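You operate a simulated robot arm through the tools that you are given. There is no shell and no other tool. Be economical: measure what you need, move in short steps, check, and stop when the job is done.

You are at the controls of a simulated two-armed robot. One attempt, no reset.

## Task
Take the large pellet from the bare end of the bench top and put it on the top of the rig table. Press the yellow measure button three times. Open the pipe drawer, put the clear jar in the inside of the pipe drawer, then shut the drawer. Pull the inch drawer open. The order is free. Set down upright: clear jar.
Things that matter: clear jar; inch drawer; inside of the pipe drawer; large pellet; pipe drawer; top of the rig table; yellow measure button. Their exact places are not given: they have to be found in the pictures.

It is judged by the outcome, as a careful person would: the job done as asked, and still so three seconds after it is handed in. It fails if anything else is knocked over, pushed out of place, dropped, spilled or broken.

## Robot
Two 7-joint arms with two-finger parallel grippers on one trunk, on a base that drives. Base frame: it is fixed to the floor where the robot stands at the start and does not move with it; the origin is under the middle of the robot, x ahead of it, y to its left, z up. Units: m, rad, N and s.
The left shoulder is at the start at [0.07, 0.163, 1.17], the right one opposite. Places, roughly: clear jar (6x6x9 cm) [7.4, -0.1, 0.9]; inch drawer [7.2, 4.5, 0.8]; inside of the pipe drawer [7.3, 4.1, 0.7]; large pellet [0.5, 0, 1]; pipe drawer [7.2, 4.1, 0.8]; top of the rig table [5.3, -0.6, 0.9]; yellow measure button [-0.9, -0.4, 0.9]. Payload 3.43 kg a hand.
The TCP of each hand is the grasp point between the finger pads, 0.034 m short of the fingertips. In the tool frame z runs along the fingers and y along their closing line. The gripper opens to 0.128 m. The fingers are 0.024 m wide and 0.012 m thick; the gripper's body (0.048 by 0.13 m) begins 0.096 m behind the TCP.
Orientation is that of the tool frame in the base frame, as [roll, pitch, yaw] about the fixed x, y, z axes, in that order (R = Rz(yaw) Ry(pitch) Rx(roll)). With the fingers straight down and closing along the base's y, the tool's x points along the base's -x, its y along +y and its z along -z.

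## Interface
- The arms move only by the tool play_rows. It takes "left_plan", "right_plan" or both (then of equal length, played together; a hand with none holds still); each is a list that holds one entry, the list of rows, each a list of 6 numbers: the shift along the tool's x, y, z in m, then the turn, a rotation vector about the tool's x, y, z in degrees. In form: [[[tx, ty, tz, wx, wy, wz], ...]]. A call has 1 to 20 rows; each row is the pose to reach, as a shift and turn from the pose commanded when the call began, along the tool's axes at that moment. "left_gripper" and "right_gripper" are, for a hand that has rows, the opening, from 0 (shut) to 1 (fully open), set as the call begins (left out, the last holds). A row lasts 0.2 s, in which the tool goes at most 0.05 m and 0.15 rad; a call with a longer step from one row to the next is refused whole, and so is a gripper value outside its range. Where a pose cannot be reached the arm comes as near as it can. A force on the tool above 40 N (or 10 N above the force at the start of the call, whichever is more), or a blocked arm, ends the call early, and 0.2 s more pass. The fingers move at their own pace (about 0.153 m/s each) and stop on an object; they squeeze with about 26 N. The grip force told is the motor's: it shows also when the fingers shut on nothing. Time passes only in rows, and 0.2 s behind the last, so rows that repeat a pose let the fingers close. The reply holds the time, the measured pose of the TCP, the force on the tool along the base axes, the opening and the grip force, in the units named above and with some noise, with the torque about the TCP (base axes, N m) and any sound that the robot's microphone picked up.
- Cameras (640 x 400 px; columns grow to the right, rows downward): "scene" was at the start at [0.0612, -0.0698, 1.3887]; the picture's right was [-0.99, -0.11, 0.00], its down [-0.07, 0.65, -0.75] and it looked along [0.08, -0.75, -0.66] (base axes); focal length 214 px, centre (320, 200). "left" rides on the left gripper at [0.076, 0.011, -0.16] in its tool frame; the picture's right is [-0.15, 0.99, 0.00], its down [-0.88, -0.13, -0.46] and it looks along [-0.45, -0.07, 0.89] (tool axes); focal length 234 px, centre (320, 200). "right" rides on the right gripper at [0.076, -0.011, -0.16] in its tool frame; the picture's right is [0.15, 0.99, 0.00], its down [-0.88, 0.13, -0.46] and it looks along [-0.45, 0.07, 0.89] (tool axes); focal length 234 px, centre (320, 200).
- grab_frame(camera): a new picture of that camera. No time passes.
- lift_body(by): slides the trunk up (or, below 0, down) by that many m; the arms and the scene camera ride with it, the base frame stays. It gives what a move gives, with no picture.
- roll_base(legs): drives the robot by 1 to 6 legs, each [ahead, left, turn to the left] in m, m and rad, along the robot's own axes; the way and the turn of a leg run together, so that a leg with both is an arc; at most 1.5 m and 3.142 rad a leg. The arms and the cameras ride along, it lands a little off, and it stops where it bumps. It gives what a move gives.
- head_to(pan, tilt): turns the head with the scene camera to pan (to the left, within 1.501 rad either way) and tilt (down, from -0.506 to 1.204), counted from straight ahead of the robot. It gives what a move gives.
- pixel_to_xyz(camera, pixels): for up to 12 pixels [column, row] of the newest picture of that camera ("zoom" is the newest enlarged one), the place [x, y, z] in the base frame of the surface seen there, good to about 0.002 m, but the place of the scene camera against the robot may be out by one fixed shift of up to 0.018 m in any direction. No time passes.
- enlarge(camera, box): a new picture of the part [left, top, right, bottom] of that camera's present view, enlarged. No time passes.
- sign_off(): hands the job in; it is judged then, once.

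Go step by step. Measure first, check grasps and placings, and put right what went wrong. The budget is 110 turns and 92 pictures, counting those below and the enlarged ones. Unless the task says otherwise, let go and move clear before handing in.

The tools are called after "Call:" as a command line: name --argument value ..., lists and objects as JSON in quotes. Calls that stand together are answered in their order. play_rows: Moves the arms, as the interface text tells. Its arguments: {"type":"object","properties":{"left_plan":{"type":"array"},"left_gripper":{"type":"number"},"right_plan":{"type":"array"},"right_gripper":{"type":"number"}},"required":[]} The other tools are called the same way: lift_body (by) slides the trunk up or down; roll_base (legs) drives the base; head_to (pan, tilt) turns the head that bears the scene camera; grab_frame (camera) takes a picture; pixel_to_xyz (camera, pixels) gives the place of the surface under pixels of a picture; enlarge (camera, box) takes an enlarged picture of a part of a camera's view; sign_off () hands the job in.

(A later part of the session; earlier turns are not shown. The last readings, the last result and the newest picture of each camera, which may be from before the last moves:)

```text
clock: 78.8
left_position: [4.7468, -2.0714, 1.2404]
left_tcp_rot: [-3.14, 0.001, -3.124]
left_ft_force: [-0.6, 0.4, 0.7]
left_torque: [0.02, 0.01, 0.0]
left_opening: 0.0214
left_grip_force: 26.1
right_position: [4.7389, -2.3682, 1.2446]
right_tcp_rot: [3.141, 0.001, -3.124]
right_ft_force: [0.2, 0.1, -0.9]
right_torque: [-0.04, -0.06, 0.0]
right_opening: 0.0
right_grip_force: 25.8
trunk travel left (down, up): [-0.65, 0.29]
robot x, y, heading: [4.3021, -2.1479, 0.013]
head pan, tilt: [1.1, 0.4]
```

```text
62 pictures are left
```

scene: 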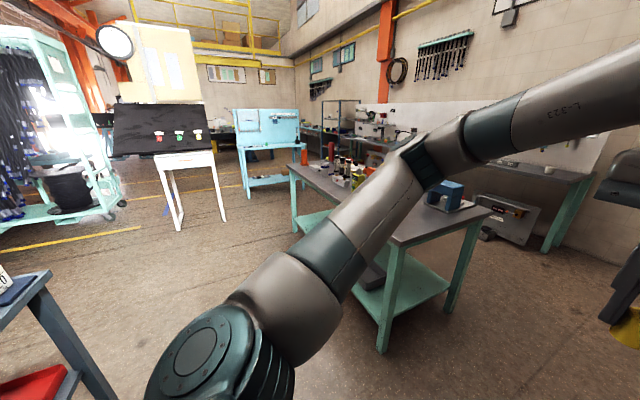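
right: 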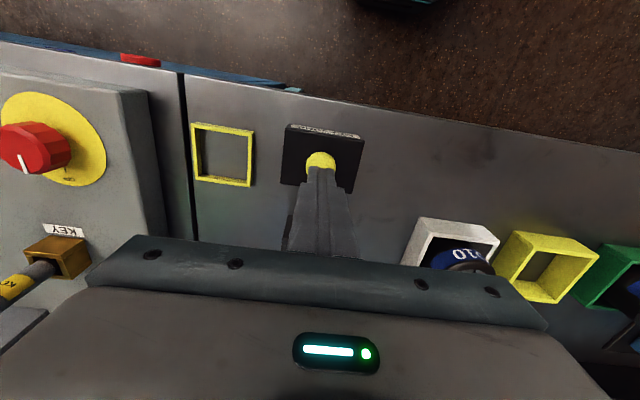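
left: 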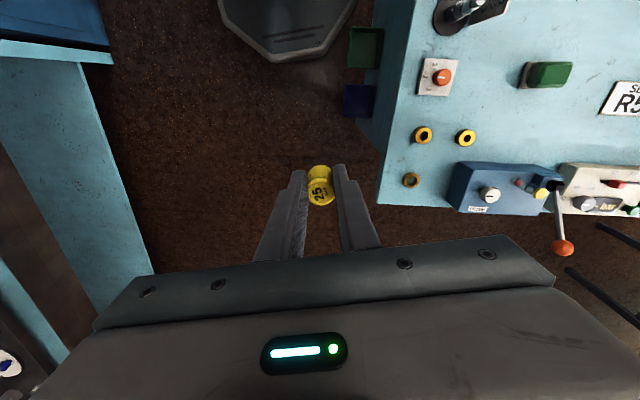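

The west side of the rig table looks clear. I'll check the table at lower left (50,280) and look for bare top.

Call:
pixel_to_xyz --camera "scene" --pixels '[[50, 273], [75, 340], [295, 230], [385, 345], [330, 185], [300, 165], [445, 210], [360, 165]]'

Call:
roll_base --legs '[[0, 1.25, 0]]'

Call:
head_to --pan 0.0 --tilt 0.5

Call:
grab_frame --camera "scene"

```text
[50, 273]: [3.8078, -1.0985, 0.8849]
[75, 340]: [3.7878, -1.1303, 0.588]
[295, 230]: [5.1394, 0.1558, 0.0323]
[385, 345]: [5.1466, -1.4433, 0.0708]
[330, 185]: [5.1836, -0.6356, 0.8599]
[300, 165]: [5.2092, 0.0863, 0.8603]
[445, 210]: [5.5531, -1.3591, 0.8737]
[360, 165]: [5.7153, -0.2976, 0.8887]
```

```text
clock: 85.1
left_position: [4.7242, -0.8282, 1.2409]
left_tcp_rot: [3.141, -0.001, -3.12]
left_ft_force: [0.5, 0.0, 0.7]
left_torque: [0.0, 0.02, 0.02]
left_opening: 0.0216
left_grip_force: 25.6
right_position: [4.7177, -1.1271, 1.2444]
right_tcp_rot: [-3.141, 0.0, -3.121]
right_ft_force: [-0.6, 0.1, -0.7]
right_torque: [-0.02, 0.05, 0.0]
right_opening: 0.0
right_grip_force: 25.9
trunk travel left (down, up): [-0.65, 0.29]
robot x, y, heading: [4.2843, -0.9057, 0.018]
head pan, tilt: [1.1, 0.4]
```

```text
clock: 86.4
left_position: [4.7234, -0.8293, 1.2392]
left_tcp_rot: [-3.141, 0.0, -3.121]
left_ft_force: [0.2, 1.0, -0.2]
left_torque: [-0.01, 0.01, 0.01]
left_opening: 0.0214
left_grip_force: 25.8
right_position: [4.7164, -1.1265, 1.2438]
right_tcp_rot: [-3.141, 0.001, -3.122]
right_ft_force: [-0.1, 0.7, 0.2]
right_torque: [0.02, 0.03, 0.0]
right_opening: 0.0
right_grip_force: 26.6
trunk travel left (down, up): [-0.65, 0.29]
robot x, y, heading: [4.2865, -0.9081, 0.02]
head pan, tilt: [0.0, 0.499]
```

```text
61 pictures are left
```

scene: 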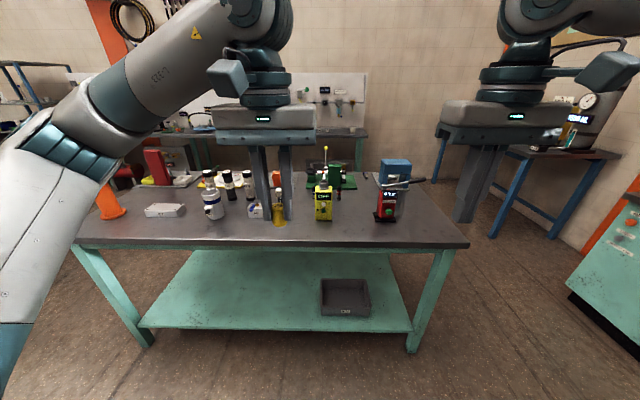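

The front strip of the rig table is bare around (290,235) and (365,235). I'll measure and look closely at the pellet in the grip.

Call:
pixel_to_xyz --camera "scene" --pixels '[[270, 235], [300, 240], [355, 235], [325, 218], [384, 220], [212, 215], [440, 230], [355, 215], [281, 222], [279, 190]]'

Call:
enlarge --camera "scene" --box '[190, 140, 450, 260]'

Call:
enlarge --camera "left" --box '[220, 100, 420, 260]'

```text
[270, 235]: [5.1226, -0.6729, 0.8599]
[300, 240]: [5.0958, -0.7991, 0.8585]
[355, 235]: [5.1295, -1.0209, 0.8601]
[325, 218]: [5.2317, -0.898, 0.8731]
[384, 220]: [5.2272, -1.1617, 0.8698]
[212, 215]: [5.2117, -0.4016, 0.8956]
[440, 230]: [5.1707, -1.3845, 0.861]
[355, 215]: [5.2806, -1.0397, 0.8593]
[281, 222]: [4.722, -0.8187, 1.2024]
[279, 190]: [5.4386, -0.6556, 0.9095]
```

```text
2.46 times, centred on (320, 200) of scene
```

zoom: 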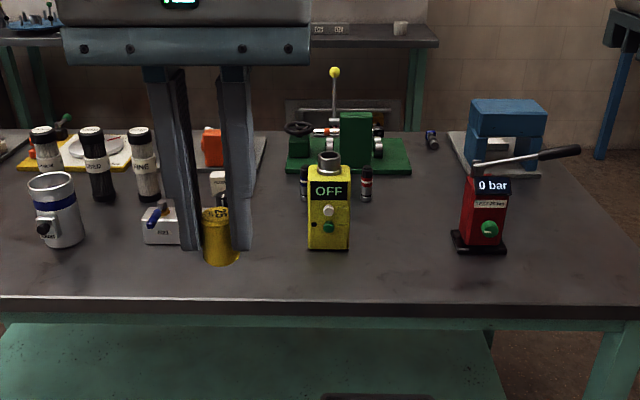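

```text
2.50 times, centred on (320, 180) of left
```

zoom: 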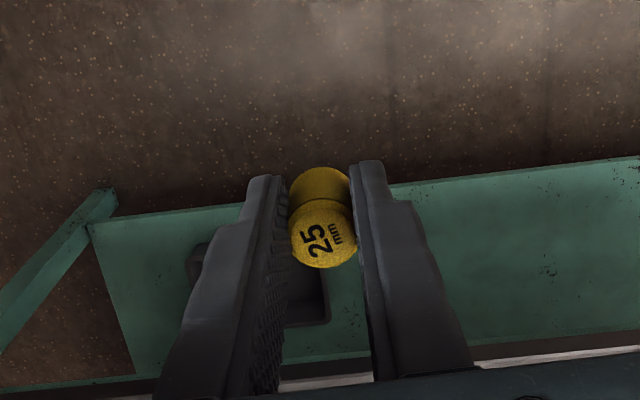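

The pellet is held upright enough with "25" on top. I'll place it at about (5.18, -1.02), on bare top in front of and between the yellow box and red pump, so I move the base nearer.

Call:
roll_base --legs '[[0.25, -0.2, -0.02]]'

Call:
grab_frame --camera "left"

```text
clock: 88.5
left_position: [4.9773, -1.0421, 1.2413]
left_tcp_rot: [-3.14, -0.002, 3.135]
left_ft_force: [-0.2, -0.4, 0.0]
left_torque: [-0.02, 0.01, 0.03]
left_opening: 0.0213
left_grip_force: 25.8
right_position: [4.9627, -1.3392, 1.2453]
right_tcp_rot: [-3.14, 0.002, 3.135]
right_ft_force: [0.3, -0.5, 0.2]
right_torque: [0.02, -0.02, 0.0]
right_opening: 0.0
right_grip_force: 25.8
trunk travel left (down, up): [-0.65, 0.29]
robot x, y, heading: [4.5317, -1.1112, -0.008]
head pan, tilt: [0.0, 0.499]
```

```text
58 pictures are left
```

left: 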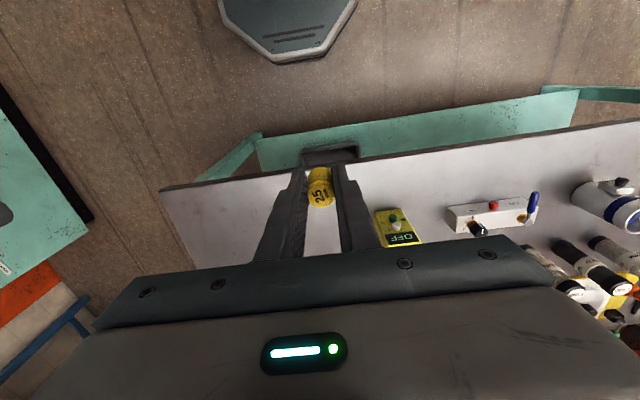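

Call:
pixel_to_xyz --camera "left" --pixels '[[270, 165], [320, 250], [395, 213], [378, 215], [415, 245], [300, 165], [235, 200], [400, 165]]'

```text
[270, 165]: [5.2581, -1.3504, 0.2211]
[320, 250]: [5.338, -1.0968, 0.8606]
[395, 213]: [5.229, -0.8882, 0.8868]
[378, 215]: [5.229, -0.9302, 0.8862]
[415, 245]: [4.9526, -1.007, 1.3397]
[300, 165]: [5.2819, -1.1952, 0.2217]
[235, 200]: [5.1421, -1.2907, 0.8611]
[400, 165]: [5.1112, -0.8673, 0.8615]
```

The table top is at z 0.861. I'll lower the pellet to just above the surface.

Call:
play_rows --left_plan '[[[-0.04, 0.003, 0, 0, 0, 0], [-0.08, 0.006, 0.01, 0, 0, 0], [-0.12, 0.009, 0.03, 0, 0, 0], [-0.15, 0.012, 0.06, 0, 0, 0], [-0.18, 0.012, 0.095, 0, 0, 0], [-0.208, 0.012, 0.13, 0, 0, 0], [-0.208, 0.012, 0.17, 0, 0, 0], [-0.208, 0.012, 0.21, 0, 0, 0], [-0.208, 0.012, 0.25, 0, 0, 0], [-0.208, 0.012, 0.28, 0, 0, 0], [-0.208, 0.012, 0.31, 0, 0, 0], [-0.208, 0.012, 0.31, 0, 0, 0]]]'

Call:
grab_frame --camera "scene"

```text
clock: 91.1
left_position: [5.1871, -1.0348, 0.9302]
left_tcp_rot: [-3.14, 0.003, 3.134]
left_ft_force: [-0.1, -0.4, -1.0]
left_torque: [-0.01, -0.02, -0.04]
left_opening: 0.0214
left_grip_force: 26.2
right_position: [4.9633, -1.3405, 1.2461]
right_tcp_rot: [-3.14, 0.002, 3.134]
right_ft_force: [0.3, -0.1, 0.4]
right_torque: [0.01, -0.03, 0.01]
right_opening: 0.0
right_grip_force: 25.8
trunk travel left (down, up): [-0.65, 0.29]
robot x, y, heading: [4.5314, -1.1111, -0.004]
head pan, tilt: [0.0, 0.499]
```

```text
57 pictures are left
```

scene: 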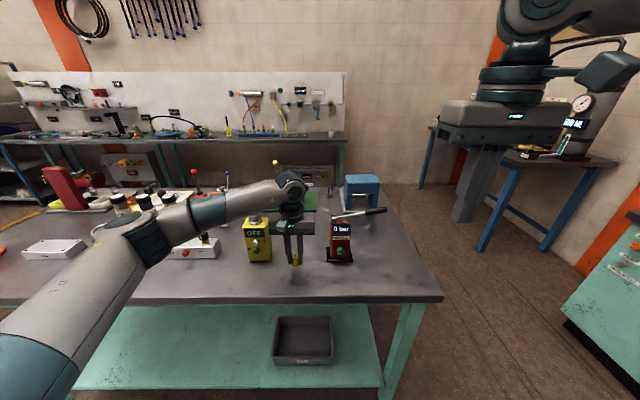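

The pellet hangs over bare top between the yellow box and pump. I'll lower it gently.

Call:
play_rows --left_plan '[[[0, 0, 0.008, 0, 0, 0], [0, 0, 0.014, 0, 0, 0], [0, 0, 0.018, 0, 0, 0], [0, 0, 0.021, 0, 0, 0], [0, 0, 0.021, 0, 0, 0]]]'

Call:
enlarge --camera "scene" --box '[250, 200, 350, 290]'

```text
clock: 92.3
left_position: [5.1852, -1.0328, 0.9099]
left_tcp_rot: [3.141, 0.0, 3.133]
left_ft_force: [-0.8, 1.0, 0.5]
left_torque: [0.0, -0.05, 0.04]
left_opening: 0.0215
left_grip_force: 25.7
right_position: [4.9621, -1.3405, 1.2434]
right_tcp_rot: [-3.14, 0.001, 3.136]
right_ft_force: [0.4, 0.2, -0.2]
right_torque: [0.02, 0.03, -0.02]
right_opening: 0.0
right_grip_force: 25.8
trunk travel left (down, up): [-0.65, 0.29]
robot x, y, heading: [4.5331, -1.1104, -0.005]
head pan, tilt: [0.0, 0.499]
```

```text
4.44 times, centred on (300, 245) of scene
```

zoom: 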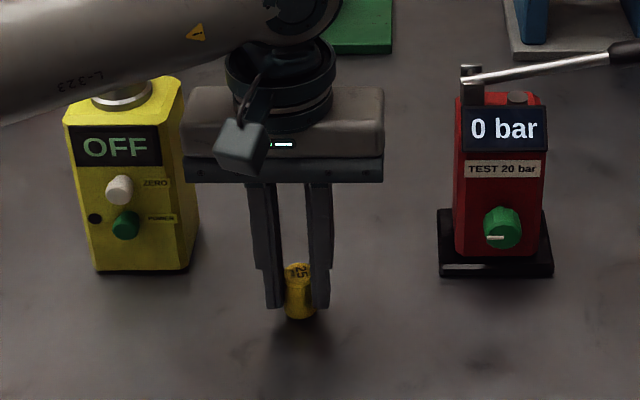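

No contact yet at z 0.910; I'll go down a few millimetres more.

Call:
play_rows --left_plan '[[[0, 0, 0.002, 0, 0, 0], [0, 0, 0.004, 0, 0, 0], [0, 0, 0.005, 0, 0, 0], [0, 0, 0.006, 0, 0, 0], [0, 0, 0.006, 0, 0, 0]]]'

```text
clock: 93.5
left_position: [5.1852, -1.0331, 0.9056]
left_tcp_rot: [-3.141, 0.007, 3.135]
left_ft_force: [2.2, -0.7, 29.6]
left_torque: [-0.08, -0.26, 0.0]
left_opening: 0.0213
left_grip_force: 26.2
right_position: [4.9588, -1.3412, 1.2441]
right_tcp_rot: [-3.14, 0.003, 3.135]
right_ft_force: [-0.7, -0.3, 0.0]
right_torque: [-0.03, -0.05, 0.01]
right_opening: 0.0
right_grip_force: 26.5
trunk travel left (down, up): [-0.65, 0.29]
robot x, y, heading: [4.532, -1.1099, -0.008]
head pan, tilt: [0.0, 0.499]
```

It now touches the table (29.6 N). I'll ease up 1.5 mm and open the fingers a little.

Call:
play_rows --left_plan '[[[0, 0, -0.0015, 0, 0, 0], [0, 0, -0.0015, 0, 0, 0]]]'

Call:
play_rows --left_plan '[[[0, 0, 0, 0, 0, 0], [0, 0, 0, 0, 0, 0], [0, 0, 0, 0, 0, 0]]]' --left_gripper 0.45

Call:
enlarge --camera "scene" --box '[250, 200, 350, 290]'

```text
clock: 94.1
left_position: [5.1856, -1.0328, 0.9068]
left_tcp_rot: [-3.14, 0.006, 3.134]
left_ft_force: [4.4, -1.9, 31.1]
left_torque: [-0.12, -0.43, 0.0]
left_opening: 0.0216
left_grip_force: 25.7
right_position: [4.9605, -1.3409, 1.2457]
right_tcp_rot: [3.141, 0.004, 3.135]
right_ft_force: [-0.2, 0.2, 0.4]
right_torque: [0.01, 0.01, 0.0]
right_opening: 0.0
right_grip_force: 26.3
trunk travel left (down, up): [-0.65, 0.29]
robot x, y, heading: [4.5339, -1.1077, -0.008]
head pan, tilt: [0.0, 0.499]
```

```text
clock: 94.9
left_position: [5.1865, -1.0315, 0.9022]
left_tcp_rot: [3.14, -0.001, 3.136]
left_ft_force: [0.3, -0.2, 0.2]
left_torque: [-0.01, 0.02, 0.0]
left_opening: 0.0574
left_grip_force: 0.1
right_position: [4.9625, -1.3387, 1.2444]
right_tcp_rot: [-3.141, 0.001, 3.134]
right_ft_force: [-0.6, 0.1, 0.4]
right_torque: [-0.02, -0.02, 0.03]
right_opening: 0.0
right_grip_force: 25.4
trunk travel left (down, up): [-0.65, 0.29]
robot x, y, heading: [4.5346, -1.1104, -0.01]
head pan, tilt: [0.0, 0.499]
```

```text
4.44 times, centred on (300, 245) of scene
```

zoom: 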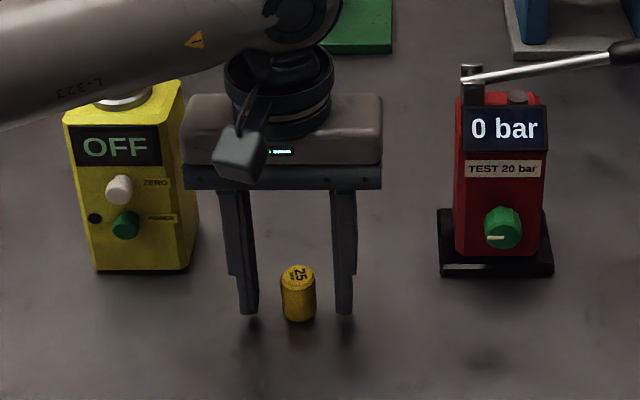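

The pellet stands upright and free. I'll raise the hand straight up and draw it back, then check.

Call:
play_rows --left_plan '[[[0, 0, -0.03, 0, 0, 0], [0, 0, -0.07, 0, 0, 0], [0, 0, -0.115, 0, 0, 0], [0, 0, -0.16, 0, 0, 0], [0, 0, -0.205, 0, 0, 0], [0, 0, -0.25, 0, 0, 0], [0, 0, -0.295, 0, 0, 0], [0.04, 0.02, -0.32, 0, 0, 0], [0.08, 0.04, -0.34, 0, 0, 0], [0.12, 0.06, -0.34, 0, 0, 0], [0.16, 0.08, -0.34, 0, 0, 0], [0.2, 0.08, -0.34, 0, 0, 0]]]'

Call:
head_to --pan 0.0 --tilt 0.35

Call:
grab_frame --camera "scene"

```text
refused: row 8 steps farther than a row can; nothing moved
```

```text
clock: 95.6
left_position: [5.186, -1.032, 0.9026]
left_tcp_rot: [-3.139, -0.001, 3.135]
left_ft_force: [0.0, 0.1, 0.3]
left_torque: [-0.02, -0.01, 0.03]
left_opening: 0.0574
left_grip_force: 0.0
right_position: [4.9628, -1.3392, 1.2448]
right_tcp_rot: [-3.141, 0.0, 3.134]
right_ft_force: [-0.6, 0.8, 0.3]
right_torque: [-0.02, 0.03, -0.04]
right_opening: 0.0
right_grip_force: 26.0
trunk travel left (down, up): [-0.65, 0.29]
robot x, y, heading: [4.5315, -1.1101, -0.008]
head pan, tilt: [0.0, 0.351]
```

```text
54 pictures are left
```

scene: 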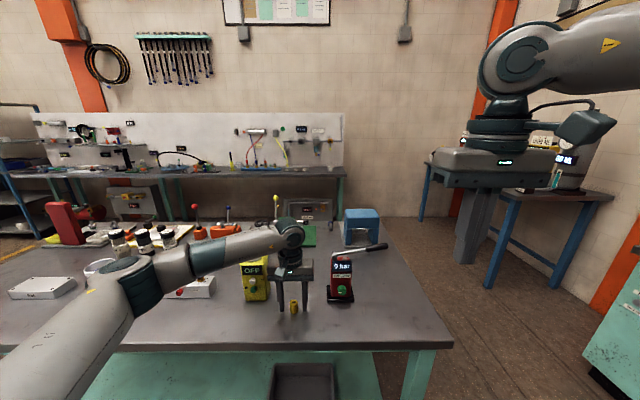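

The move was refused because row 8 stepped too far. I'll send it again with shorter steps.

Call:
play_rows --left_plan '[[[0, 0, -0.03, 0, 0, 0], [0, 0, -0.07, 0, 0, 0], [0, 0, -0.115, 0, 0, 0], [0, 0, -0.16, 0, 0, 0], [0, 0, -0.205, 0, 0, 0], [0, 0, -0.25, 0, 0, 0], [0, 0, -0.295, 0, 0, 0], [0.02, 0.01, -0.325, 0, 0, 0], [0.06, 0.025, -0.335, 0, 0, 0], [0.1, 0.045, -0.34, 0, 0, 0], [0.14, 0.06, -0.34, 0, 0, 0], [0.18, 0.07, -0.34, 0, 0, 0], [0.21, 0.07, -0.34, 0, 0, 0]]]'

Call:
enlarge --camera "scene" --box '[0, 90, 400, 340]'

Call:
pixel_to_xyz --camera "scene" --pixels '[[330, 175], [200, 178], [50, 178], [340, 220], [430, 215], [400, 250], [490, 280], [535, 200], [10, 235]]'

```text
clock: 98.4
left_position: [4.9764, -0.9592, 1.247]
left_tcp_rot: [3.141, 0.002, 3.135]
left_ft_force: [-0.5, -0.5, 0.6]
left_torque: [0.01, -0.02, 0.02]
left_opening: 0.0575
left_grip_force: 0.0
right_position: [4.962, -1.3416, 1.2441]
right_tcp_rot: [-3.141, 0.003, 3.134]
right_ft_force: [0.0, -1.4, 0.2]
right_torque: [-0.01, -0.04, 0.0]
right_opening: 0.0
right_grip_force: 25.9
trunk travel left (down, up): [-0.65, 0.29]
robot x, y, heading: [4.5319, -1.1095, -0.007]
head pan, tilt: [0.0, 0.351]
```

```text
1.60 times, centred on (200, 215) of scene
```

zoom: 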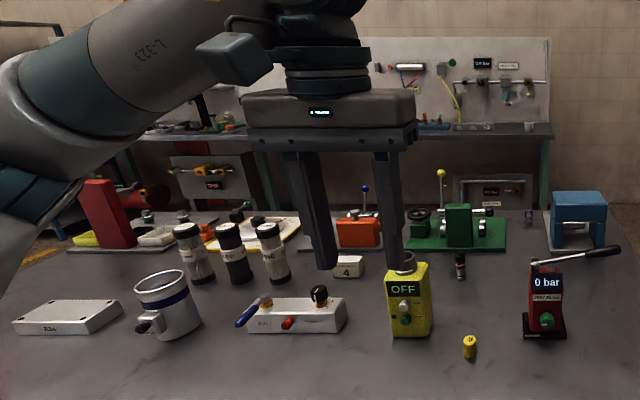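

```text
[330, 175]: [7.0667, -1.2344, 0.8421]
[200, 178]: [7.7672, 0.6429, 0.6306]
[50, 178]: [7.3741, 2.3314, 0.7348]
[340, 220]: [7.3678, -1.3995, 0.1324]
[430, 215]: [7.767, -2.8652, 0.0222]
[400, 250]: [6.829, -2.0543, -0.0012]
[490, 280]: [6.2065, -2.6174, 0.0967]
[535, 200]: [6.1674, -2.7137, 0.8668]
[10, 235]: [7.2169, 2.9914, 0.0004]
```

The pellet stands at zoom (469,345) and everything else is upright. Next I drive round the rig table to the far bench with the jar.

Call:
roll_base --legs '[[-0.25, 0, 0], [0, -0.95, 0], [1.4, 0, 0.01], [0.75, 0, 0]]'

Call:
head_to --pan 0.8 --tilt 0.4

Call:
grab_frame --camera "scene"

```text
clock: 115.3
left_position: [6.9021, -1.9725, 1.2457]
left_tcp_rot: [-3.14, 0.001, 3.108]
left_ft_force: [0.7, 0.4, -0.3]
left_torque: [-0.03, 0.01, 0.04]
left_opening: 0.0578
left_grip_force: 0.0
right_position: [6.8772, -2.3522, 1.244]
right_tcp_rot: [-3.14, 0.001, 3.108]
right_ft_force: [-1.2, -0.2, -0.5]
right_torque: [0.0, -0.02, 0.0]
right_opening: 0.0
right_grip_force: 26.0
trunk travel left (down, up): [-0.65, 0.29]
robot x, y, heading: [6.4522, -2.1125, -0.031]
head pan, tilt: [0.0, 0.351]
```

```text
clock: 116.4
left_position: [6.903, -1.9723, 1.245]
left_tcp_rot: [-3.141, 0.001, 3.11]
left_ft_force: [0.2, 0.7, 0.3]
left_torque: [-0.03, -0.01, -0.02]
left_opening: 0.0576
left_grip_force: 0.1
right_position: [6.8772, -2.3518, 1.2441]
right_tcp_rot: [-3.141, -0.001, 3.108]
right_ft_force: [0.1, 0.2, 0.3]
right_torque: [0.02, 0.0, 0.01]
right_opening: 0.0
right_grip_force: 26.4
trunk travel left (down, up): [-0.65, 0.29]
robot x, y, heading: [6.456, -2.1109, -0.033]
head pan, tilt: [0.799, 0.4]
```

```text
52 pictures are left
```

scene: 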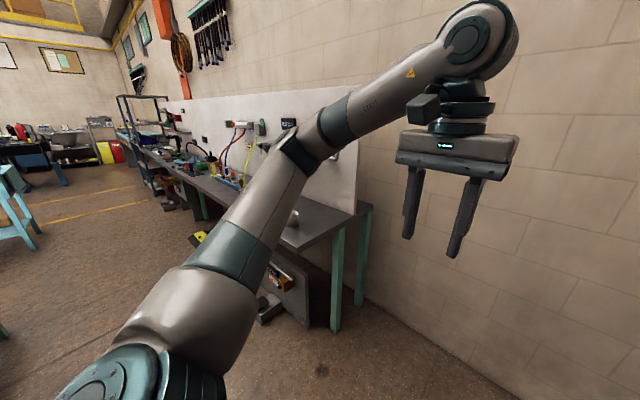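

The far bench runs along x from about 7.05. I'll check things sticking out below it, then strafe left.

Call:
pixel_to_xyz --camera "scene" --pixels '[[197, 238], [268, 312], [292, 248], [295, 215], [335, 325], [160, 200], [5, 325], [35, 240]]'

Call:
roll_base --legs '[[0, 0, 0.033], [-0.05, 1.0, 0]]'

Call:
grab_frame --camera "scene"

```text
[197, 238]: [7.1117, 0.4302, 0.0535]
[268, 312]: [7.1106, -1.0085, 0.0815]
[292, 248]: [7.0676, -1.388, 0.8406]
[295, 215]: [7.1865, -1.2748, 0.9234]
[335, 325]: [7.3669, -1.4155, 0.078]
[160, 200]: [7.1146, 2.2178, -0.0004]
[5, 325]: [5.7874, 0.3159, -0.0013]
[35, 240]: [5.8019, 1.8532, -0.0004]
```

```text
clock: 121.8
left_position: [6.8363, -0.9942, 1.2462]
left_tcp_rot: [-3.139, -0.002, -3.123]
left_ft_force: [-0.3, 0.1, 0.4]
left_torque: [-0.02, 0.02, 0.03]
left_opening: 0.0575
left_grip_force: 0.1
right_position: [6.8305, -1.3759, 1.2451]
right_tcp_rot: [-3.14, 0.001, -3.122]
right_ft_force: [0.0, 1.3, 0.0]
right_torque: [-0.02, -0.02, 0.0]
right_opening: 0.0
right_grip_force: 25.5
trunk travel left (down, up): [-0.65, 0.29]
robot x, y, heading: [6.3937, -1.1548, 0.024]
head pan, tilt: [0.799, 0.4]
```

```text
51 pictures are left
```

scene: 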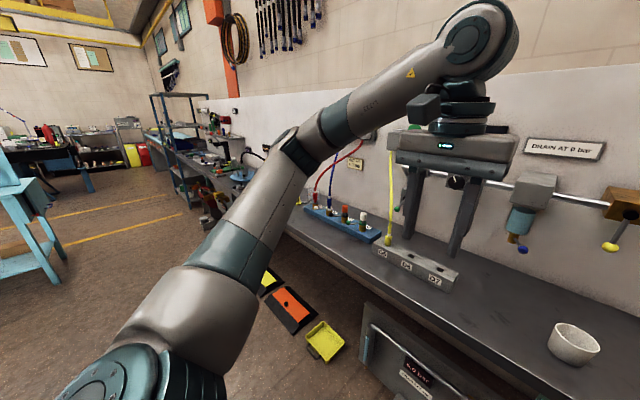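

Clear so far; I'll continue left toward the jar at y near -0.1 and look ahead.

Call:
roll_base --legs '[[0, 0.8, -0.02]]'

Call:
head_to --pan 0.1 --tilt 0.55

Call:
grab_frame --camera "scene"

```text
clock: 125.9
left_position: [6.8393, -0.241, 1.2449]
left_tcp_rot: [3.141, -0.001, 3.131]
left_ft_force: [-0.2, -0.5, 0.6]
left_torque: [-0.03, 0.0, -0.01]
left_opening: 0.0574
left_grip_force: 0.2
right_position: [6.8204, -0.6216, 1.2453]
right_tcp_rot: [3.14, 0.002, 3.13]
right_ft_force: [-0.8, -0.4, 0.6]
right_torque: [0.03, 0.05, -0.01]
right_opening: 0.0
right_grip_force: 26.4
trunk travel left (down, up): [-0.65, 0.29]
robot x, y, heading: [6.3948, -0.3878, -0.015]
head pan, tilt: [0.799, 0.4]
```

```text
clock: 127.0
left_position: [6.8364, -0.2405, 1.2452]
left_tcp_rot: [-3.14, -0.001, 3.129]
left_ft_force: [0.6, 0.1, -0.4]
left_torque: [0.01, 0.02, 0.0]
left_opening: 0.0574
left_grip_force: 0.0
right_position: [6.8206, -0.6218, 1.244]
right_tcp_rot: [-3.142, 0.0, 3.13]
right_ft_force: [-0.3, -0.5, -0.6]
right_torque: [-0.01, -0.01, 0.02]
right_opening: 0.0
right_grip_force: 26.5
trunk travel left (down, up): [-0.65, 0.29]
robot x, y, heading: [6.3926, -0.3895, -0.009]
head pan, tilt: [0.099, 0.55]
```

```text
50 pictures are left
```

scene: 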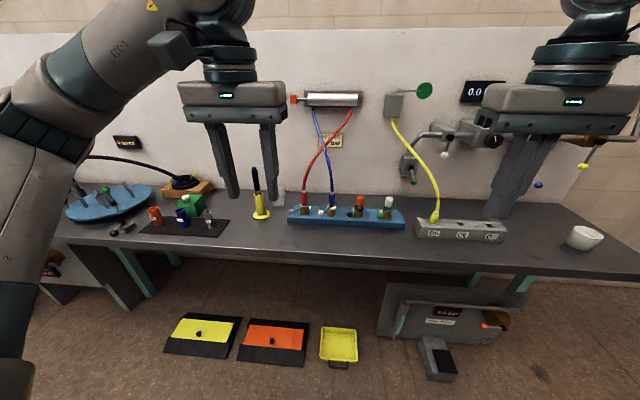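

Something clear appears at (278,198) and (208,215). I'll enlarge and measure.

Call:
enlarge --camera "scene" --box '[140, 150, 340, 260]'

Call:
pixel_to_xyz --camera "scene" --pixels '[[278, 200], [278, 191], [208, 215], [208, 220], [260, 212], [300, 215], [260, 238], [182, 220]]'

```text
3.20 times, centred on (240, 205) of scene
```

zoom: 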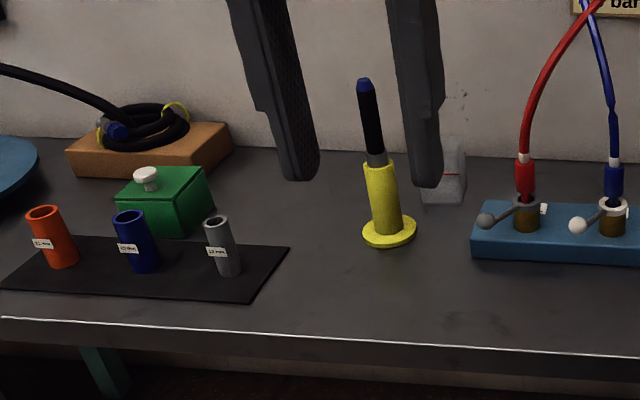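

```text
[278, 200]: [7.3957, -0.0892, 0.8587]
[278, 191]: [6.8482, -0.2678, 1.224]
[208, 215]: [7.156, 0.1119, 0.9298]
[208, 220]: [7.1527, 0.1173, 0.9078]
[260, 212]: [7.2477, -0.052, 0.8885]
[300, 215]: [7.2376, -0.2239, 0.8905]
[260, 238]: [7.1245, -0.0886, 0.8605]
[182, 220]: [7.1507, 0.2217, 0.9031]
```

The jar is at zoom (443,170), near (7.40, -0.10), behind the yellow holder with its tall tool. I'll measure the tool tip and hoses to plan clearance.

Call:
pixel_to_xyz --camera "zoom" --pixels '[[364, 85], [375, 145], [388, 235], [443, 190], [460, 165], [452, 145], [430, 195], [545, 105], [525, 170], [613, 160], [610, 100], [490, 230]]'

Call:
pixel_to_xyz --camera "scene" --pixels '[[200, 325], [275, 340], [340, 340], [435, 375], [230, 363], [320, 130], [350, 108], [440, 250]]'

```text
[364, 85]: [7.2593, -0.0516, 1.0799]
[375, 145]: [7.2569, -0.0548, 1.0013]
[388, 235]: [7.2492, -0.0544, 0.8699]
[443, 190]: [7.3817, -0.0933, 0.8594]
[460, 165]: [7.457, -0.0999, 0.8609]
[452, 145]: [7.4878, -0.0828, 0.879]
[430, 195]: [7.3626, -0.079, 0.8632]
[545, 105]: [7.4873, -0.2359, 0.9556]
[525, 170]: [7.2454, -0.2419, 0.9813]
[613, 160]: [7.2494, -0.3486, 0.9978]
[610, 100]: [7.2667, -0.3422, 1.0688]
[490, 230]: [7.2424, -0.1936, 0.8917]
```

```text
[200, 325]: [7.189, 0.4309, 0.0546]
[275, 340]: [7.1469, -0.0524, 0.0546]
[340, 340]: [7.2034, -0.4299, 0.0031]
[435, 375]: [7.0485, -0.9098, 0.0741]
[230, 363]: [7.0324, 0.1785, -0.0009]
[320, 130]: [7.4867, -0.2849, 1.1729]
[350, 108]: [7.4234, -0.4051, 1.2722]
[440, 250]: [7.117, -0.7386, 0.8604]
```

The tool tip is at (7.259, -0.052, 1.08), close to where the wrist camera would pass, so I may turn the hand. I'll drive nearer and look at the jar with the left wrist camera.

Call:
roll_base --legs '[[0.24, 0.03, 0.01]]'

Call:
grab_frame --camera "left"

Call:
grab_frame --camera "scene"

```text
clock: 128.8
left_position: [7.0773, -0.2048, 1.2459]
left_tcp_rot: [-3.141, 0.002, -3.139]
left_ft_force: [-0.3, -0.1, 1.0]
left_torque: [-0.01, 0.04, 0.04]
left_opening: 0.0576
left_grip_force: 0.0
right_position: [7.0655, -0.5858, 1.2452]
right_tcp_rot: [-3.141, 0.002, -3.139]
right_ft_force: [-0.2, -0.7, 0.1]
right_torque: [0.0, 0.01, 0.0]
right_opening: 0.0
right_grip_force: 26.0
trunk travel left (down, up): [-0.65, 0.29]
robot x, y, heading: [6.6332, -0.3621, 0.007]
head pan, tilt: [0.099, 0.55]
```

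```text
48 pictures are left
```

left: 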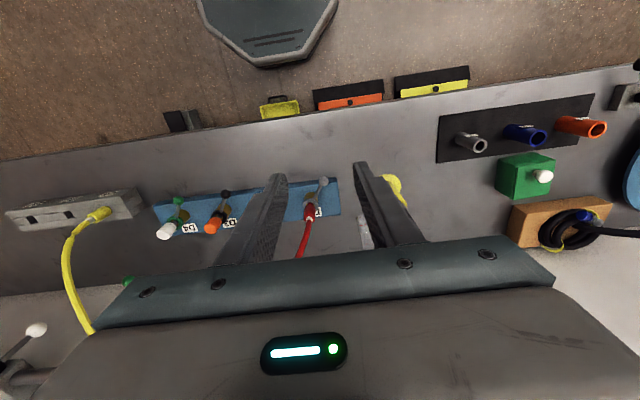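

```text
47 pictures are left
```

scene: 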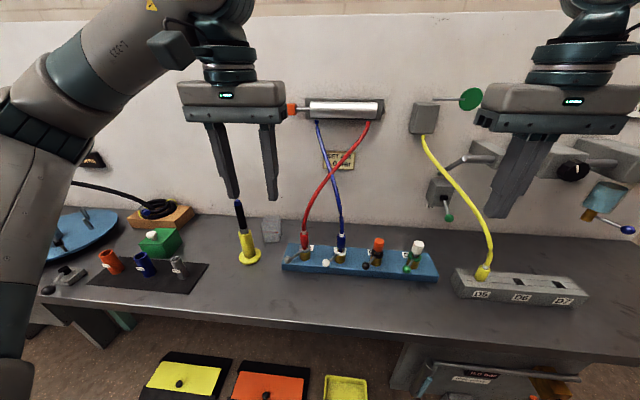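

Call:
enlarge --camera "scene" --box '[220, 190, 320, 270]'

Call:
pixel_to_xyz --camera "zoom" --pixels '[[262, 325], [335, 330], [392, 325], [325, 175], [375, 170], [350, 190], [285, 270], [355, 340], [400, 340], [310, 330], [330, 300], [380, 310]]'

```text
5.00 times, centred on (270, 230) of scene
```

zoom: 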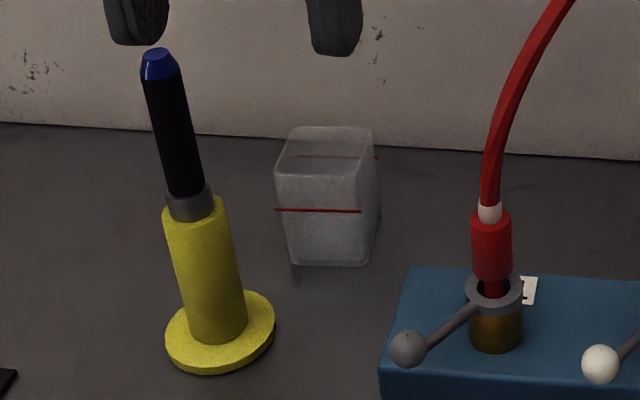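

```text
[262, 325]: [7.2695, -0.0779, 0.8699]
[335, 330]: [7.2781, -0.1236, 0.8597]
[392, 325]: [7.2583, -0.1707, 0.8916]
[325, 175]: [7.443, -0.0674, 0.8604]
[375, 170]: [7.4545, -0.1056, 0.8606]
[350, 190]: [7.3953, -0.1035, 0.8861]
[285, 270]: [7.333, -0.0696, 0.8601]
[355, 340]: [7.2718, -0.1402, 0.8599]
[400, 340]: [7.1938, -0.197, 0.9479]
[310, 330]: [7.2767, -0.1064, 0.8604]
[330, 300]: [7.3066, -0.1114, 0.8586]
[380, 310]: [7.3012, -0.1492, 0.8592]
```

The jar is square and open, centred near (7.37, -0.105). I'll bring the left hand above it, turned 90° so its camera lies on the +y side, away from the tool.

Call:
play_rows --left_plan '[[[-0.025, 0.01, 0, 0, 0, 8.2], [-0.05, 0.02, 0, 0, 0, 16.4], [-0.077, 0.03, 0, 0, 0, 24.6], [-0.104, 0.04, 0, 0, 0, 32.8], [-0.13, 0.05, 0, 0, 0, 41], [-0.157, 0.06, 0, 0, 0, 49.2], [-0.184, 0.065, 0, 0, 0, 57.4], [-0.21, 0.07, 0, 0, 0, 65.6], [-0.237, 0.08, 0, 0, 0, 73.8], [-0.264, 0.09, 0, 0, 0, 82], [-0.29, 0.1, 0, 0, 0, 90], [-0.29, 0.1, 0, 0, 0, 90]]]' --left_gripper 0.8

Call:
grab_frame --camera "left"

```text
clock: 131.4
left_position: [7.0827, -0.252, 1.1742]
left_tcp_rot: [3.14, 0.001, 1.574]
left_ft_force: [0.4, 0.5, -0.4]
left_torque: [0.01, 0.0, -0.02]
left_opening: 0.1024
left_grip_force: 0.0
left hand out of reach, approached as far as the arm can: row 7, 8, 9, 10, 11, 12
right_position: [7.0661, -0.5842, 1.2447]
right_tcp_rot: [-3.142, -0.001, -3.139]
right_ft_force: [0.3, 0.0, 0.1]
right_torque: [-0.04, 0.01, 0.01]
right_opening: 0.0002
right_grip_force: 25.6
trunk travel left (down, up): [-0.65, 0.29]
robot x, y, heading: [6.6374, -0.3627, 0.001]
head pan, tilt: [0.099, 0.55]
```

```text
45 pictures are left
```

left: 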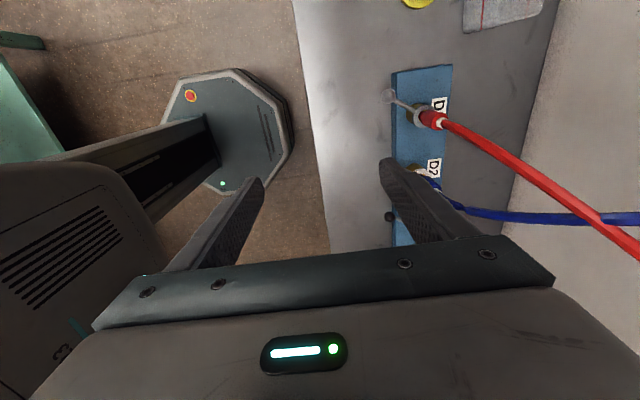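

The left hand cannot reach with that turn at this height. The right hand's camera sits on the −y side, which clears the tool without turning, so I'll undo the turn, and meanwhile measure the jar at (505,12) and the base front.

Call:
pixel_to_xyz --camera "left" --pixels '[[285, 140], [265, 90], [420, 2], [470, 28], [505, 8], [535, 15], [465, 5], [310, 120]]'

Call:
play_rows --left_plan '[[[0, 0, -0.007, 0, 0, -8.2], [0, 0, -0.014, 0, 0, -16.4], [0, 0, -0.021, 0, 0, -24.6], [0, 0, -0.028, 0, 0, -32.8], [0, 0, -0.035, 0, 0, -41], [0, 0, -0.042, 0, 0, -49.2], [0, 0, -0.049, 0, 0, -57.4], [0, 0, -0.056, 0, 0, -65.6], [0, 0, -0.063, 0, 0, -73.8], [0, 0, -0.07, 0, 0, -82], [0, 0, -0.07, 0, 0, -90], [0, 0, -0.07, 0, 0, -90]]]' --left_gripper 0.0

```text
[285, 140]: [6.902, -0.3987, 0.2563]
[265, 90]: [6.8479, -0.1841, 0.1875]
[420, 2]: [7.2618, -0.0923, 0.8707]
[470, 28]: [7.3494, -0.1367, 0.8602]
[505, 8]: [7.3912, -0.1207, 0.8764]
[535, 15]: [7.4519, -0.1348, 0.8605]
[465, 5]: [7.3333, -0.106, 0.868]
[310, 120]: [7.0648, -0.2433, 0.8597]
```

```text
clock: 134.0
left_position: [7.0819, -0.2549, 1.2424]
left_tcp_rot: [-3.139, 0.0, -3.137]
left_ft_force: [-0.3, -0.1, -0.6]
left_torque: [0.01, 0.02, 0.01]
left_opening: 0.0003
left_grip_force: 25.8
right_position: [7.0669, -0.5858, 1.2451]
right_tcp_rot: [3.141, 0.003, -3.139]
right_ft_force: [0.1, 0.9, -0.3]
right_torque: [0.0, 0.0, 0.04]
right_opening: 0.0001
right_grip_force: 26.0
trunk travel left (down, up): [-0.65, 0.29]
robot x, y, heading: [6.6317, -0.3587, 0.004]
head pan, tilt: [0.099, 0.55]
```

The jar centre is near (7.37, -0.115) by the wrist camera; the base reaches 0.27 m ahead. I'll raise the trunk and strafe left so the right hand faces the jar.

Call:
lift_body --by 0.12

Call:
roll_base --legs '[[0.03, 0.45, 0]]'

Call:
play_rows --right_plan '[[[0, 0, 0.02, 0, 0, 0], [0, 0, 0.04, 0, 0, 0], [0, 0, 0.06, 0, 0, 0], [0, 0, 0.08, 0, 0, 0], [0, 0, 0.1, 0, 0, 0]]]' --right_gripper 0.8

Call:
grab_frame --camera "right"

```text
clock: 135.5
left_position: [7.0831, -0.254, 1.3631]
left_tcp_rot: [-3.139, 0.002, -3.137]
left_ft_force: [0.3, -0.1, -0.9]
left_torque: [0.01, -0.04, -0.03]
left_opening: 0.0
left_grip_force: 26.0
right_position: [7.0655, -0.5852, 1.3641]
right_tcp_rot: [-3.141, 0.001, -3.139]
right_ft_force: [-0.3, 0.0, 0.4]
right_torque: [-0.01, 0.04, 0.02]
right_opening: 0.0001
right_grip_force: 25.8
trunk travel left (down, up): [-0.77, 0.17]
robot x, y, heading: [6.6373, -0.3574, 0.004]
head pan, tilt: [0.099, 0.55]
```

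```text
clock: 138.2
left_position: [7.1153, 0.18, 1.3621]
left_tcp_rot: [-3.141, 0.001, 3.132]
left_ft_force: [0.2, 0.4, -0.3]
left_torque: [0.0, 0.0, 0.02]
left_opening: 0.0
left_grip_force: 25.6
right_position: [7.095, -0.1517, 1.3639]
right_tcp_rot: [3.139, 0.002, 3.134]
right_ft_force: [0.0, 0.3, -0.3]
right_torque: [0.0, 0.0, 0.0]
right_opening: 0.0001
right_grip_force: 26.2
trunk travel left (down, up): [-0.77, 0.17]
robot x, y, heading: [6.67, 0.0817, -0.013]
head pan, tilt: [0.099, 0.55]
```

```text
clock: 139.3
left_position: [7.1154, 0.1807, 1.3623]
left_tcp_rot: [-3.14, 0.001, 3.133]
left_ft_force: [-0.4, 0.0, -0.2]
left_torque: [0.0, 0.0, -0.01]
left_opening: 0.0
left_grip_force: 26.0
right_position: [7.0957, -0.1508, 1.2633]
right_tcp_rot: [3.141, 0.002, 3.132]
right_ft_force: [0.5, -0.8, 0.1]
right_torque: [0.0, 0.03, -0.03]
right_opening: 0.1024
right_grip_force: 0.0
trunk travel left (down, up): [-0.77, 0.17]
robot x, y, heading: [6.6704, 0.0798, -0.01]
head pan, tilt: [0.099, 0.55]
```

```text
44 pictures are left
```

right: 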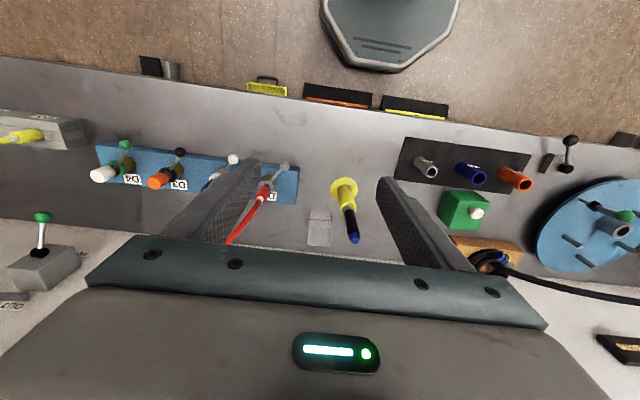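

The jar is visible at (320,228) in the right wrist view. I'll enlarge and measure it.

Call:
enlarge --camera "right" --box '[280, 160, 380, 260]'

Call:
pixel_to_xyz --camera "right" --pixels '[[320, 205], [320, 215], [320, 225], [320, 235], [320, 243], [308, 215], [332, 215], [304, 215], [336, 215], [355, 240]]'

```text
4.00 times, centred on (330, 210) of right
```

zoom: 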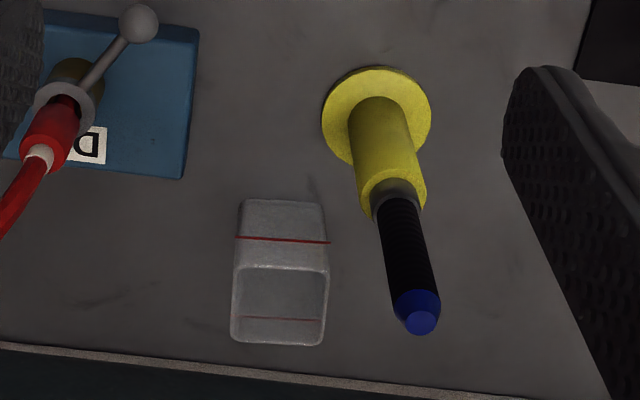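

```text
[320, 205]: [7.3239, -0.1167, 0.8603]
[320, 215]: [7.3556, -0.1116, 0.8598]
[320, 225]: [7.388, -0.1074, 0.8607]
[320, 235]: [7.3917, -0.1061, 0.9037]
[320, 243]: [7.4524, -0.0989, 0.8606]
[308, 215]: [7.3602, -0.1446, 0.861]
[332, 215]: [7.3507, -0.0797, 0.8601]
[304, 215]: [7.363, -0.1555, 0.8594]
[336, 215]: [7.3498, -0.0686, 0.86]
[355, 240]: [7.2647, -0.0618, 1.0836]
```

The jar centre is (7.369, -0.112), base at z 0.860; the tool tip stays about 3 cm clear of the camera body. I'll move the right hand above the jar at height.

Call:
play_rows --right_plan '[[[-0.04, 0.006, 0, 0, 0, 0], [-0.08, 0.013, 0, 0, 0, 0], [-0.12, 0.02, 0, 0, 0, 0], [-0.16, 0.026, 0, 0, 0, 0], [-0.2, 0.031, 0, 0, 0, 0], [-0.24, 0.036, 0, 0, 0, 0], [-0.273, 0.041, 0, 0, 0, 0], [-0.273, 0.041, 0, 0, 0, 0]]]'

Call:
grab_frame --camera "right"

```text
clock: 141.2
left_position: [7.1163, 0.1807, 1.3626]
left_tcp_rot: [-3.14, 0.0, 3.133]
left_ft_force: [0.5, 0.0, 0.2]
left_torque: [-0.01, 0.03, 0.02]
left_opening: 0.0
left_grip_force: 26.3
right_position: [7.3308, -0.1489, 1.2517]
right_tcp_rot: [3.141, 0.002, 3.134]
right_ft_force: [0.1, 0.7, -0.7]
right_torque: [0.01, 0.02, -0.01]
right_opening: 0.1024
right_grip_force: 0.1
right hand out of reach, approached as far as the arm can: row 6, 7, 8
trunk travel left (down, up): [-0.77, 0.17]
robot x, y, heading: [6.6651, 0.0841, -0.007]
head pan, tilt: [0.099, 0.55]
```

```text
42 pictures are left
```

right: 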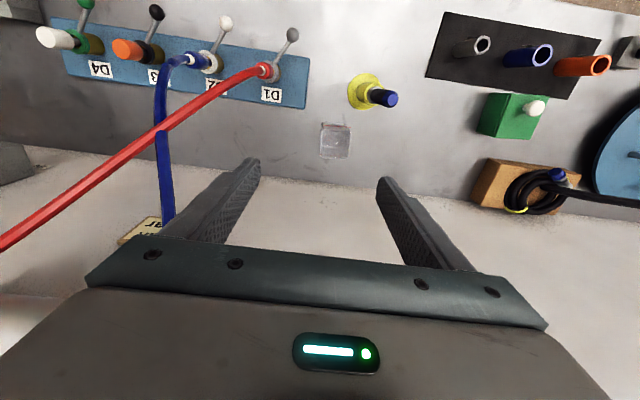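

The hand stopped about 4 cm short at this height. I'll lower it 8 cm with no side shift and see where it settles.

Call:
play_rows --right_plan '[[[0, 0, 0.03, 0, 0, 0], [0, 0, 0.06, 0, 0, 0], [0, 0, 0.08, 0, 0, 0], [0, 0, 0.08, 0, 0, 0]]]'

```text
clock: 142.2
left_position: [7.1143, 0.1802, 1.3624]
left_tcp_rot: [-3.14, 0.003, 3.132]
left_ft_force: [-0.1, 0.0, 0.4]
left_torque: [-0.03, -0.03, 0.01]
left_opening: 0.0001
left_grip_force: 25.9
right_position: [7.3283, -0.1478, 1.1789]
right_tcp_rot: [-3.141, 0.002, 3.134]
right_ft_force: [0.9, 0.6, -0.4]
right_torque: [-0.03, 0.02, -0.01]
right_opening: 0.1023
right_grip_force: 0.0
trunk travel left (down, up): [-0.77, 0.17]
robot x, y, heading: [6.6688, 0.0806, -0.005]
head pan, tilt: [0.099, 0.55]
```

It settled at (7.328, -0.148, 1.179). Now I'll shift to the jar's centre line.

Call:
play_rows --right_plan '[[[-0.015, 0.012, 0, 0, 0, 0], [-0.03, 0.024, 0, 0, 0, 0], [-0.041, 0.036, 0, 0, 0, 0], [-0.041, 0.036, 0, 0, 0, 0]]]'

Call:
enlarge --camera "right" --box '[220, 60, 420, 200]'

```text
clock: 143.2
left_position: [7.1146, 0.1804, 1.3628]
left_tcp_rot: [-3.14, 0.002, 3.134]
left_ft_force: [-0.3, 0.2, -0.4]
left_torque: [0.04, 0.01, 0.01]
left_opening: 0.0
left_grip_force: 25.8
right_position: [7.3314, -0.1452, 1.1784]
right_tcp_rot: [3.14, 0.002, 3.133]
right_ft_force: [0.0, 0.4, -0.1]
right_torque: [-0.02, -0.01, 0.02]
right_opening: 0.1024
right_grip_force: 0.0
right hand out of reach, approached as far as the arm can: row 1, 2, 3, 4
trunk travel left (down, up): [-0.77, 0.17]
robot x, y, heading: [6.6693, 0.0767, -0.007]
head pan, tilt: [0.099, 0.55]
```

```text
2.86 times, centred on (320, 130) of right
```

zoom: 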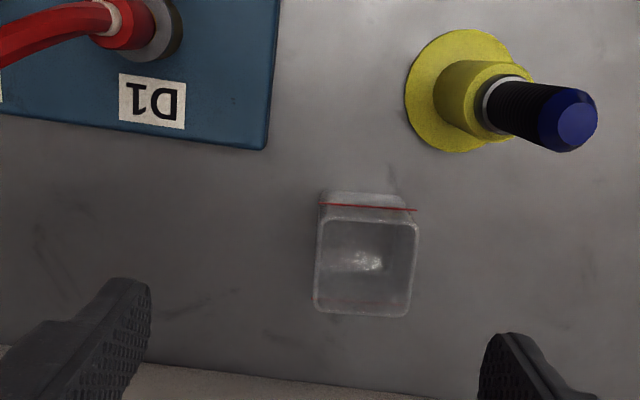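

It cannot stretch further at this height. The arm reaches further with the wrist lower, so I'll go down to z 1.04, still above the jar, and then shift across.

Call:
play_rows --right_plan '[[[0, 0, 0.035, 0, 0, 0], [0, 0, 0.07, 0, 0, 0], [0, 0, 0.105, 0, 0, 0], [0, 0, 0.14, 0, 0, 0], [0, 0, 0.14, 0, 0, 0]]]'

Call:
play_rows --right_plan '[[[-0.013, 0.011, 0, 0, 0, 0], [-0.026, 0.022, 0, 0, 0, 0], [-0.038, 0.033, 0, 0, 0, 0], [-0.038, 0.033, 0, 0, 0, 0]]]'

```text
clock: 144.3
left_position: [7.1147, 0.181, 1.3621]
left_tcp_rot: [-3.14, 0.002, 3.134]
left_ft_force: [0.0, -0.5, 0.5]
left_torque: [0.02, 0.03, 0.01]
left_opening: 0.0
left_grip_force: 26.2
right_position: [7.3104, -0.1657, 1.0493]
right_tcp_rot: [3.141, 0.002, 3.133]
right_ft_force: [0.3, -0.3, 0.4]
right_torque: [0.0, -0.02, -0.02]
right_opening: 0.1023
right_grip_force: 0.1
right hand out of reach, approached as far as the arm can: row 1, 2, 3, 4, 5
trunk travel left (down, up): [-0.77, 0.17]
robot x, y, heading: [6.667, 0.0795, -0.01]
head pan, tilt: [0.099, 0.55]
```

```text
clock: 145.3
left_position: [7.1144, 0.1803, 1.3621]
left_tcp_rot: [-3.139, 0.0, 3.132]
left_ft_force: [-0.3, 0.2, 0.3]
left_torque: [0.0, 0.02, -0.01]
left_opening: 0.0
left_grip_force: 26.2
right_position: [7.3156, -0.1628, 1.0634]
right_tcp_rot: [3.14, 0.002, 3.132]
right_ft_force: [-0.4, -0.2, 0.6]
right_torque: [0.04, 0.0, -0.01]
right_opening: 0.1027
right_grip_force: 0.0
right hand out of reach, approached as far as the arm can: row 1, 2, 3, 4
trunk travel left (down, up): [-0.77, 0.17]
robot x, y, heading: [6.6661, 0.0826, -0.009]
head pan, tilt: [0.099, 0.55]
```

Lower makes it worse, so the trunk is too high for this reach. I'll raise and draw in the hand, drive 6 cm nearer, and then lower the trunk.

Call:
play_rows --right_plan '[[[0.01, 0.005, -0.04, 0, 0, 0], [0.02, 0.01, -0.08, 0, 0, 0], [0.03, 0.015, -0.12, 0, 0, 0], [0.045, 0.02, -0.16, 0, 0, 0], [0.06, 0.025, -0.2, 0, 0, 0], [0.07, 0.03, -0.24, 0, 0, 0], [0.08, 0.035, -0.27, 0, 0, 0], [0.08, 0.035, -0.27, 0, 0, 0]]]'

Call:
roll_base --legs '[[0.06, -0.01, 0.01]]'

```text
clock: 147.2
left_position: [7.1151, 0.1803, 1.3622]
left_tcp_rot: [-3.138, 0.002, 3.131]
left_ft_force: [-0.1, 0.2, 0.6]
left_torque: [0.04, 0.04, -0.02]
left_opening: 0.0
left_grip_force: 25.7
right_position: [7.2368, -0.1249, 1.3357]
right_tcp_rot: [-3.141, 0.002, 3.134]
right_ft_force: [0.2, 0.1, -0.7]
right_torque: [0.0, 0.0, -0.01]
right_opening: 0.1026
right_grip_force: 0.0
trunk travel left (down, up): [-0.77, 0.17]
robot x, y, heading: [6.6706, 0.081, -0.009]
head pan, tilt: [0.099, 0.55]
```

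```text
clock: 148.1
left_position: [7.1662, 0.1759, 1.3642]
left_tcp_rot: [-3.14, 0.006, 3.141]
left_ft_force: [-1.5, -0.5, 0.4]
left_torque: [-0.01, -0.1, -0.01]
left_opening: 0.0
left_grip_force: 26.1
right_position: [7.2931, -0.1281, 1.34]
right_tcp_rot: [-3.141, 0.006, -3.141]
right_ft_force: [-0.8, -0.7, 0.6]
right_torque: [-0.01, -0.11, 0.0]
right_opening: 0.1024
right_grip_force: 0.1
trunk travel left (down, up): [-0.77, 0.17]
robot x, y, heading: [6.7304, 0.069, -0.0]
head pan, tilt: [0.099, 0.55]
```

The hand is at (7.293, -0.128, 1.340). I'll lower the trunk 0.16, then move over the jar while still above the tool tip.

Call:
lift_body --by -0.16

Call:
play_rows --right_plan '[[[-0.025, 0.005, 0, 0, 0, 0], [-0.05, 0.01, 0, 0, 0, 0], [-0.076, 0.015, 0, 0, 0, 0], [-0.076, 0.015, 0, 0, 0, 0]]]'

```text
clock: 150.0
left_position: [7.1741, 0.175, 1.2033]
left_tcp_rot: [-3.14, 0.003, -3.14]
left_ft_force: [-0.2, -0.1, -1.0]
left_torque: [0.0, 0.0, -0.04]
left_opening: 0.0004
left_grip_force: 25.9
right_position: [7.2993, -0.1288, 1.1761]
right_tcp_rot: [-3.141, 0.0, -3.139]
right_ft_force: [0.3, -0.6, 0.2]
right_torque: [-0.01, -0.01, 0.0]
right_opening: 0.1024
right_grip_force: 0.1
trunk travel left (down, up): [-0.61, 0.33]
robot x, y, heading: [6.7288, 0.0726, -0.005]
head pan, tilt: [0.099, 0.55]
```

```text
clock: 151.0
left_position: [7.1747, 0.1737, 1.2012]
left_tcp_rot: [-3.14, 0.002, 3.14]
left_ft_force: [1.0, 0.2, -1.2]
left_torque: [0.0, -0.02, -0.01]
left_opening: 0.0003
left_grip_force: 26.1
right_position: [7.3377, -0.1312, 1.1746]
right_tcp_rot: [3.14, 0.0, 3.141]
right_ft_force: [0.7, -0.2, -0.8]
right_torque: [-0.01, 0.04, -0.01]
right_opening: 0.1025
right_grip_force: 0.2
right hand out of reach, approached as far as the arm can: row 2, 3, 4
trunk travel left (down, up): [-0.61, 0.33]
robot x, y, heading: [6.7258, 0.0674, 0.003]
head pan, tilt: [0.099, 0.55]
```

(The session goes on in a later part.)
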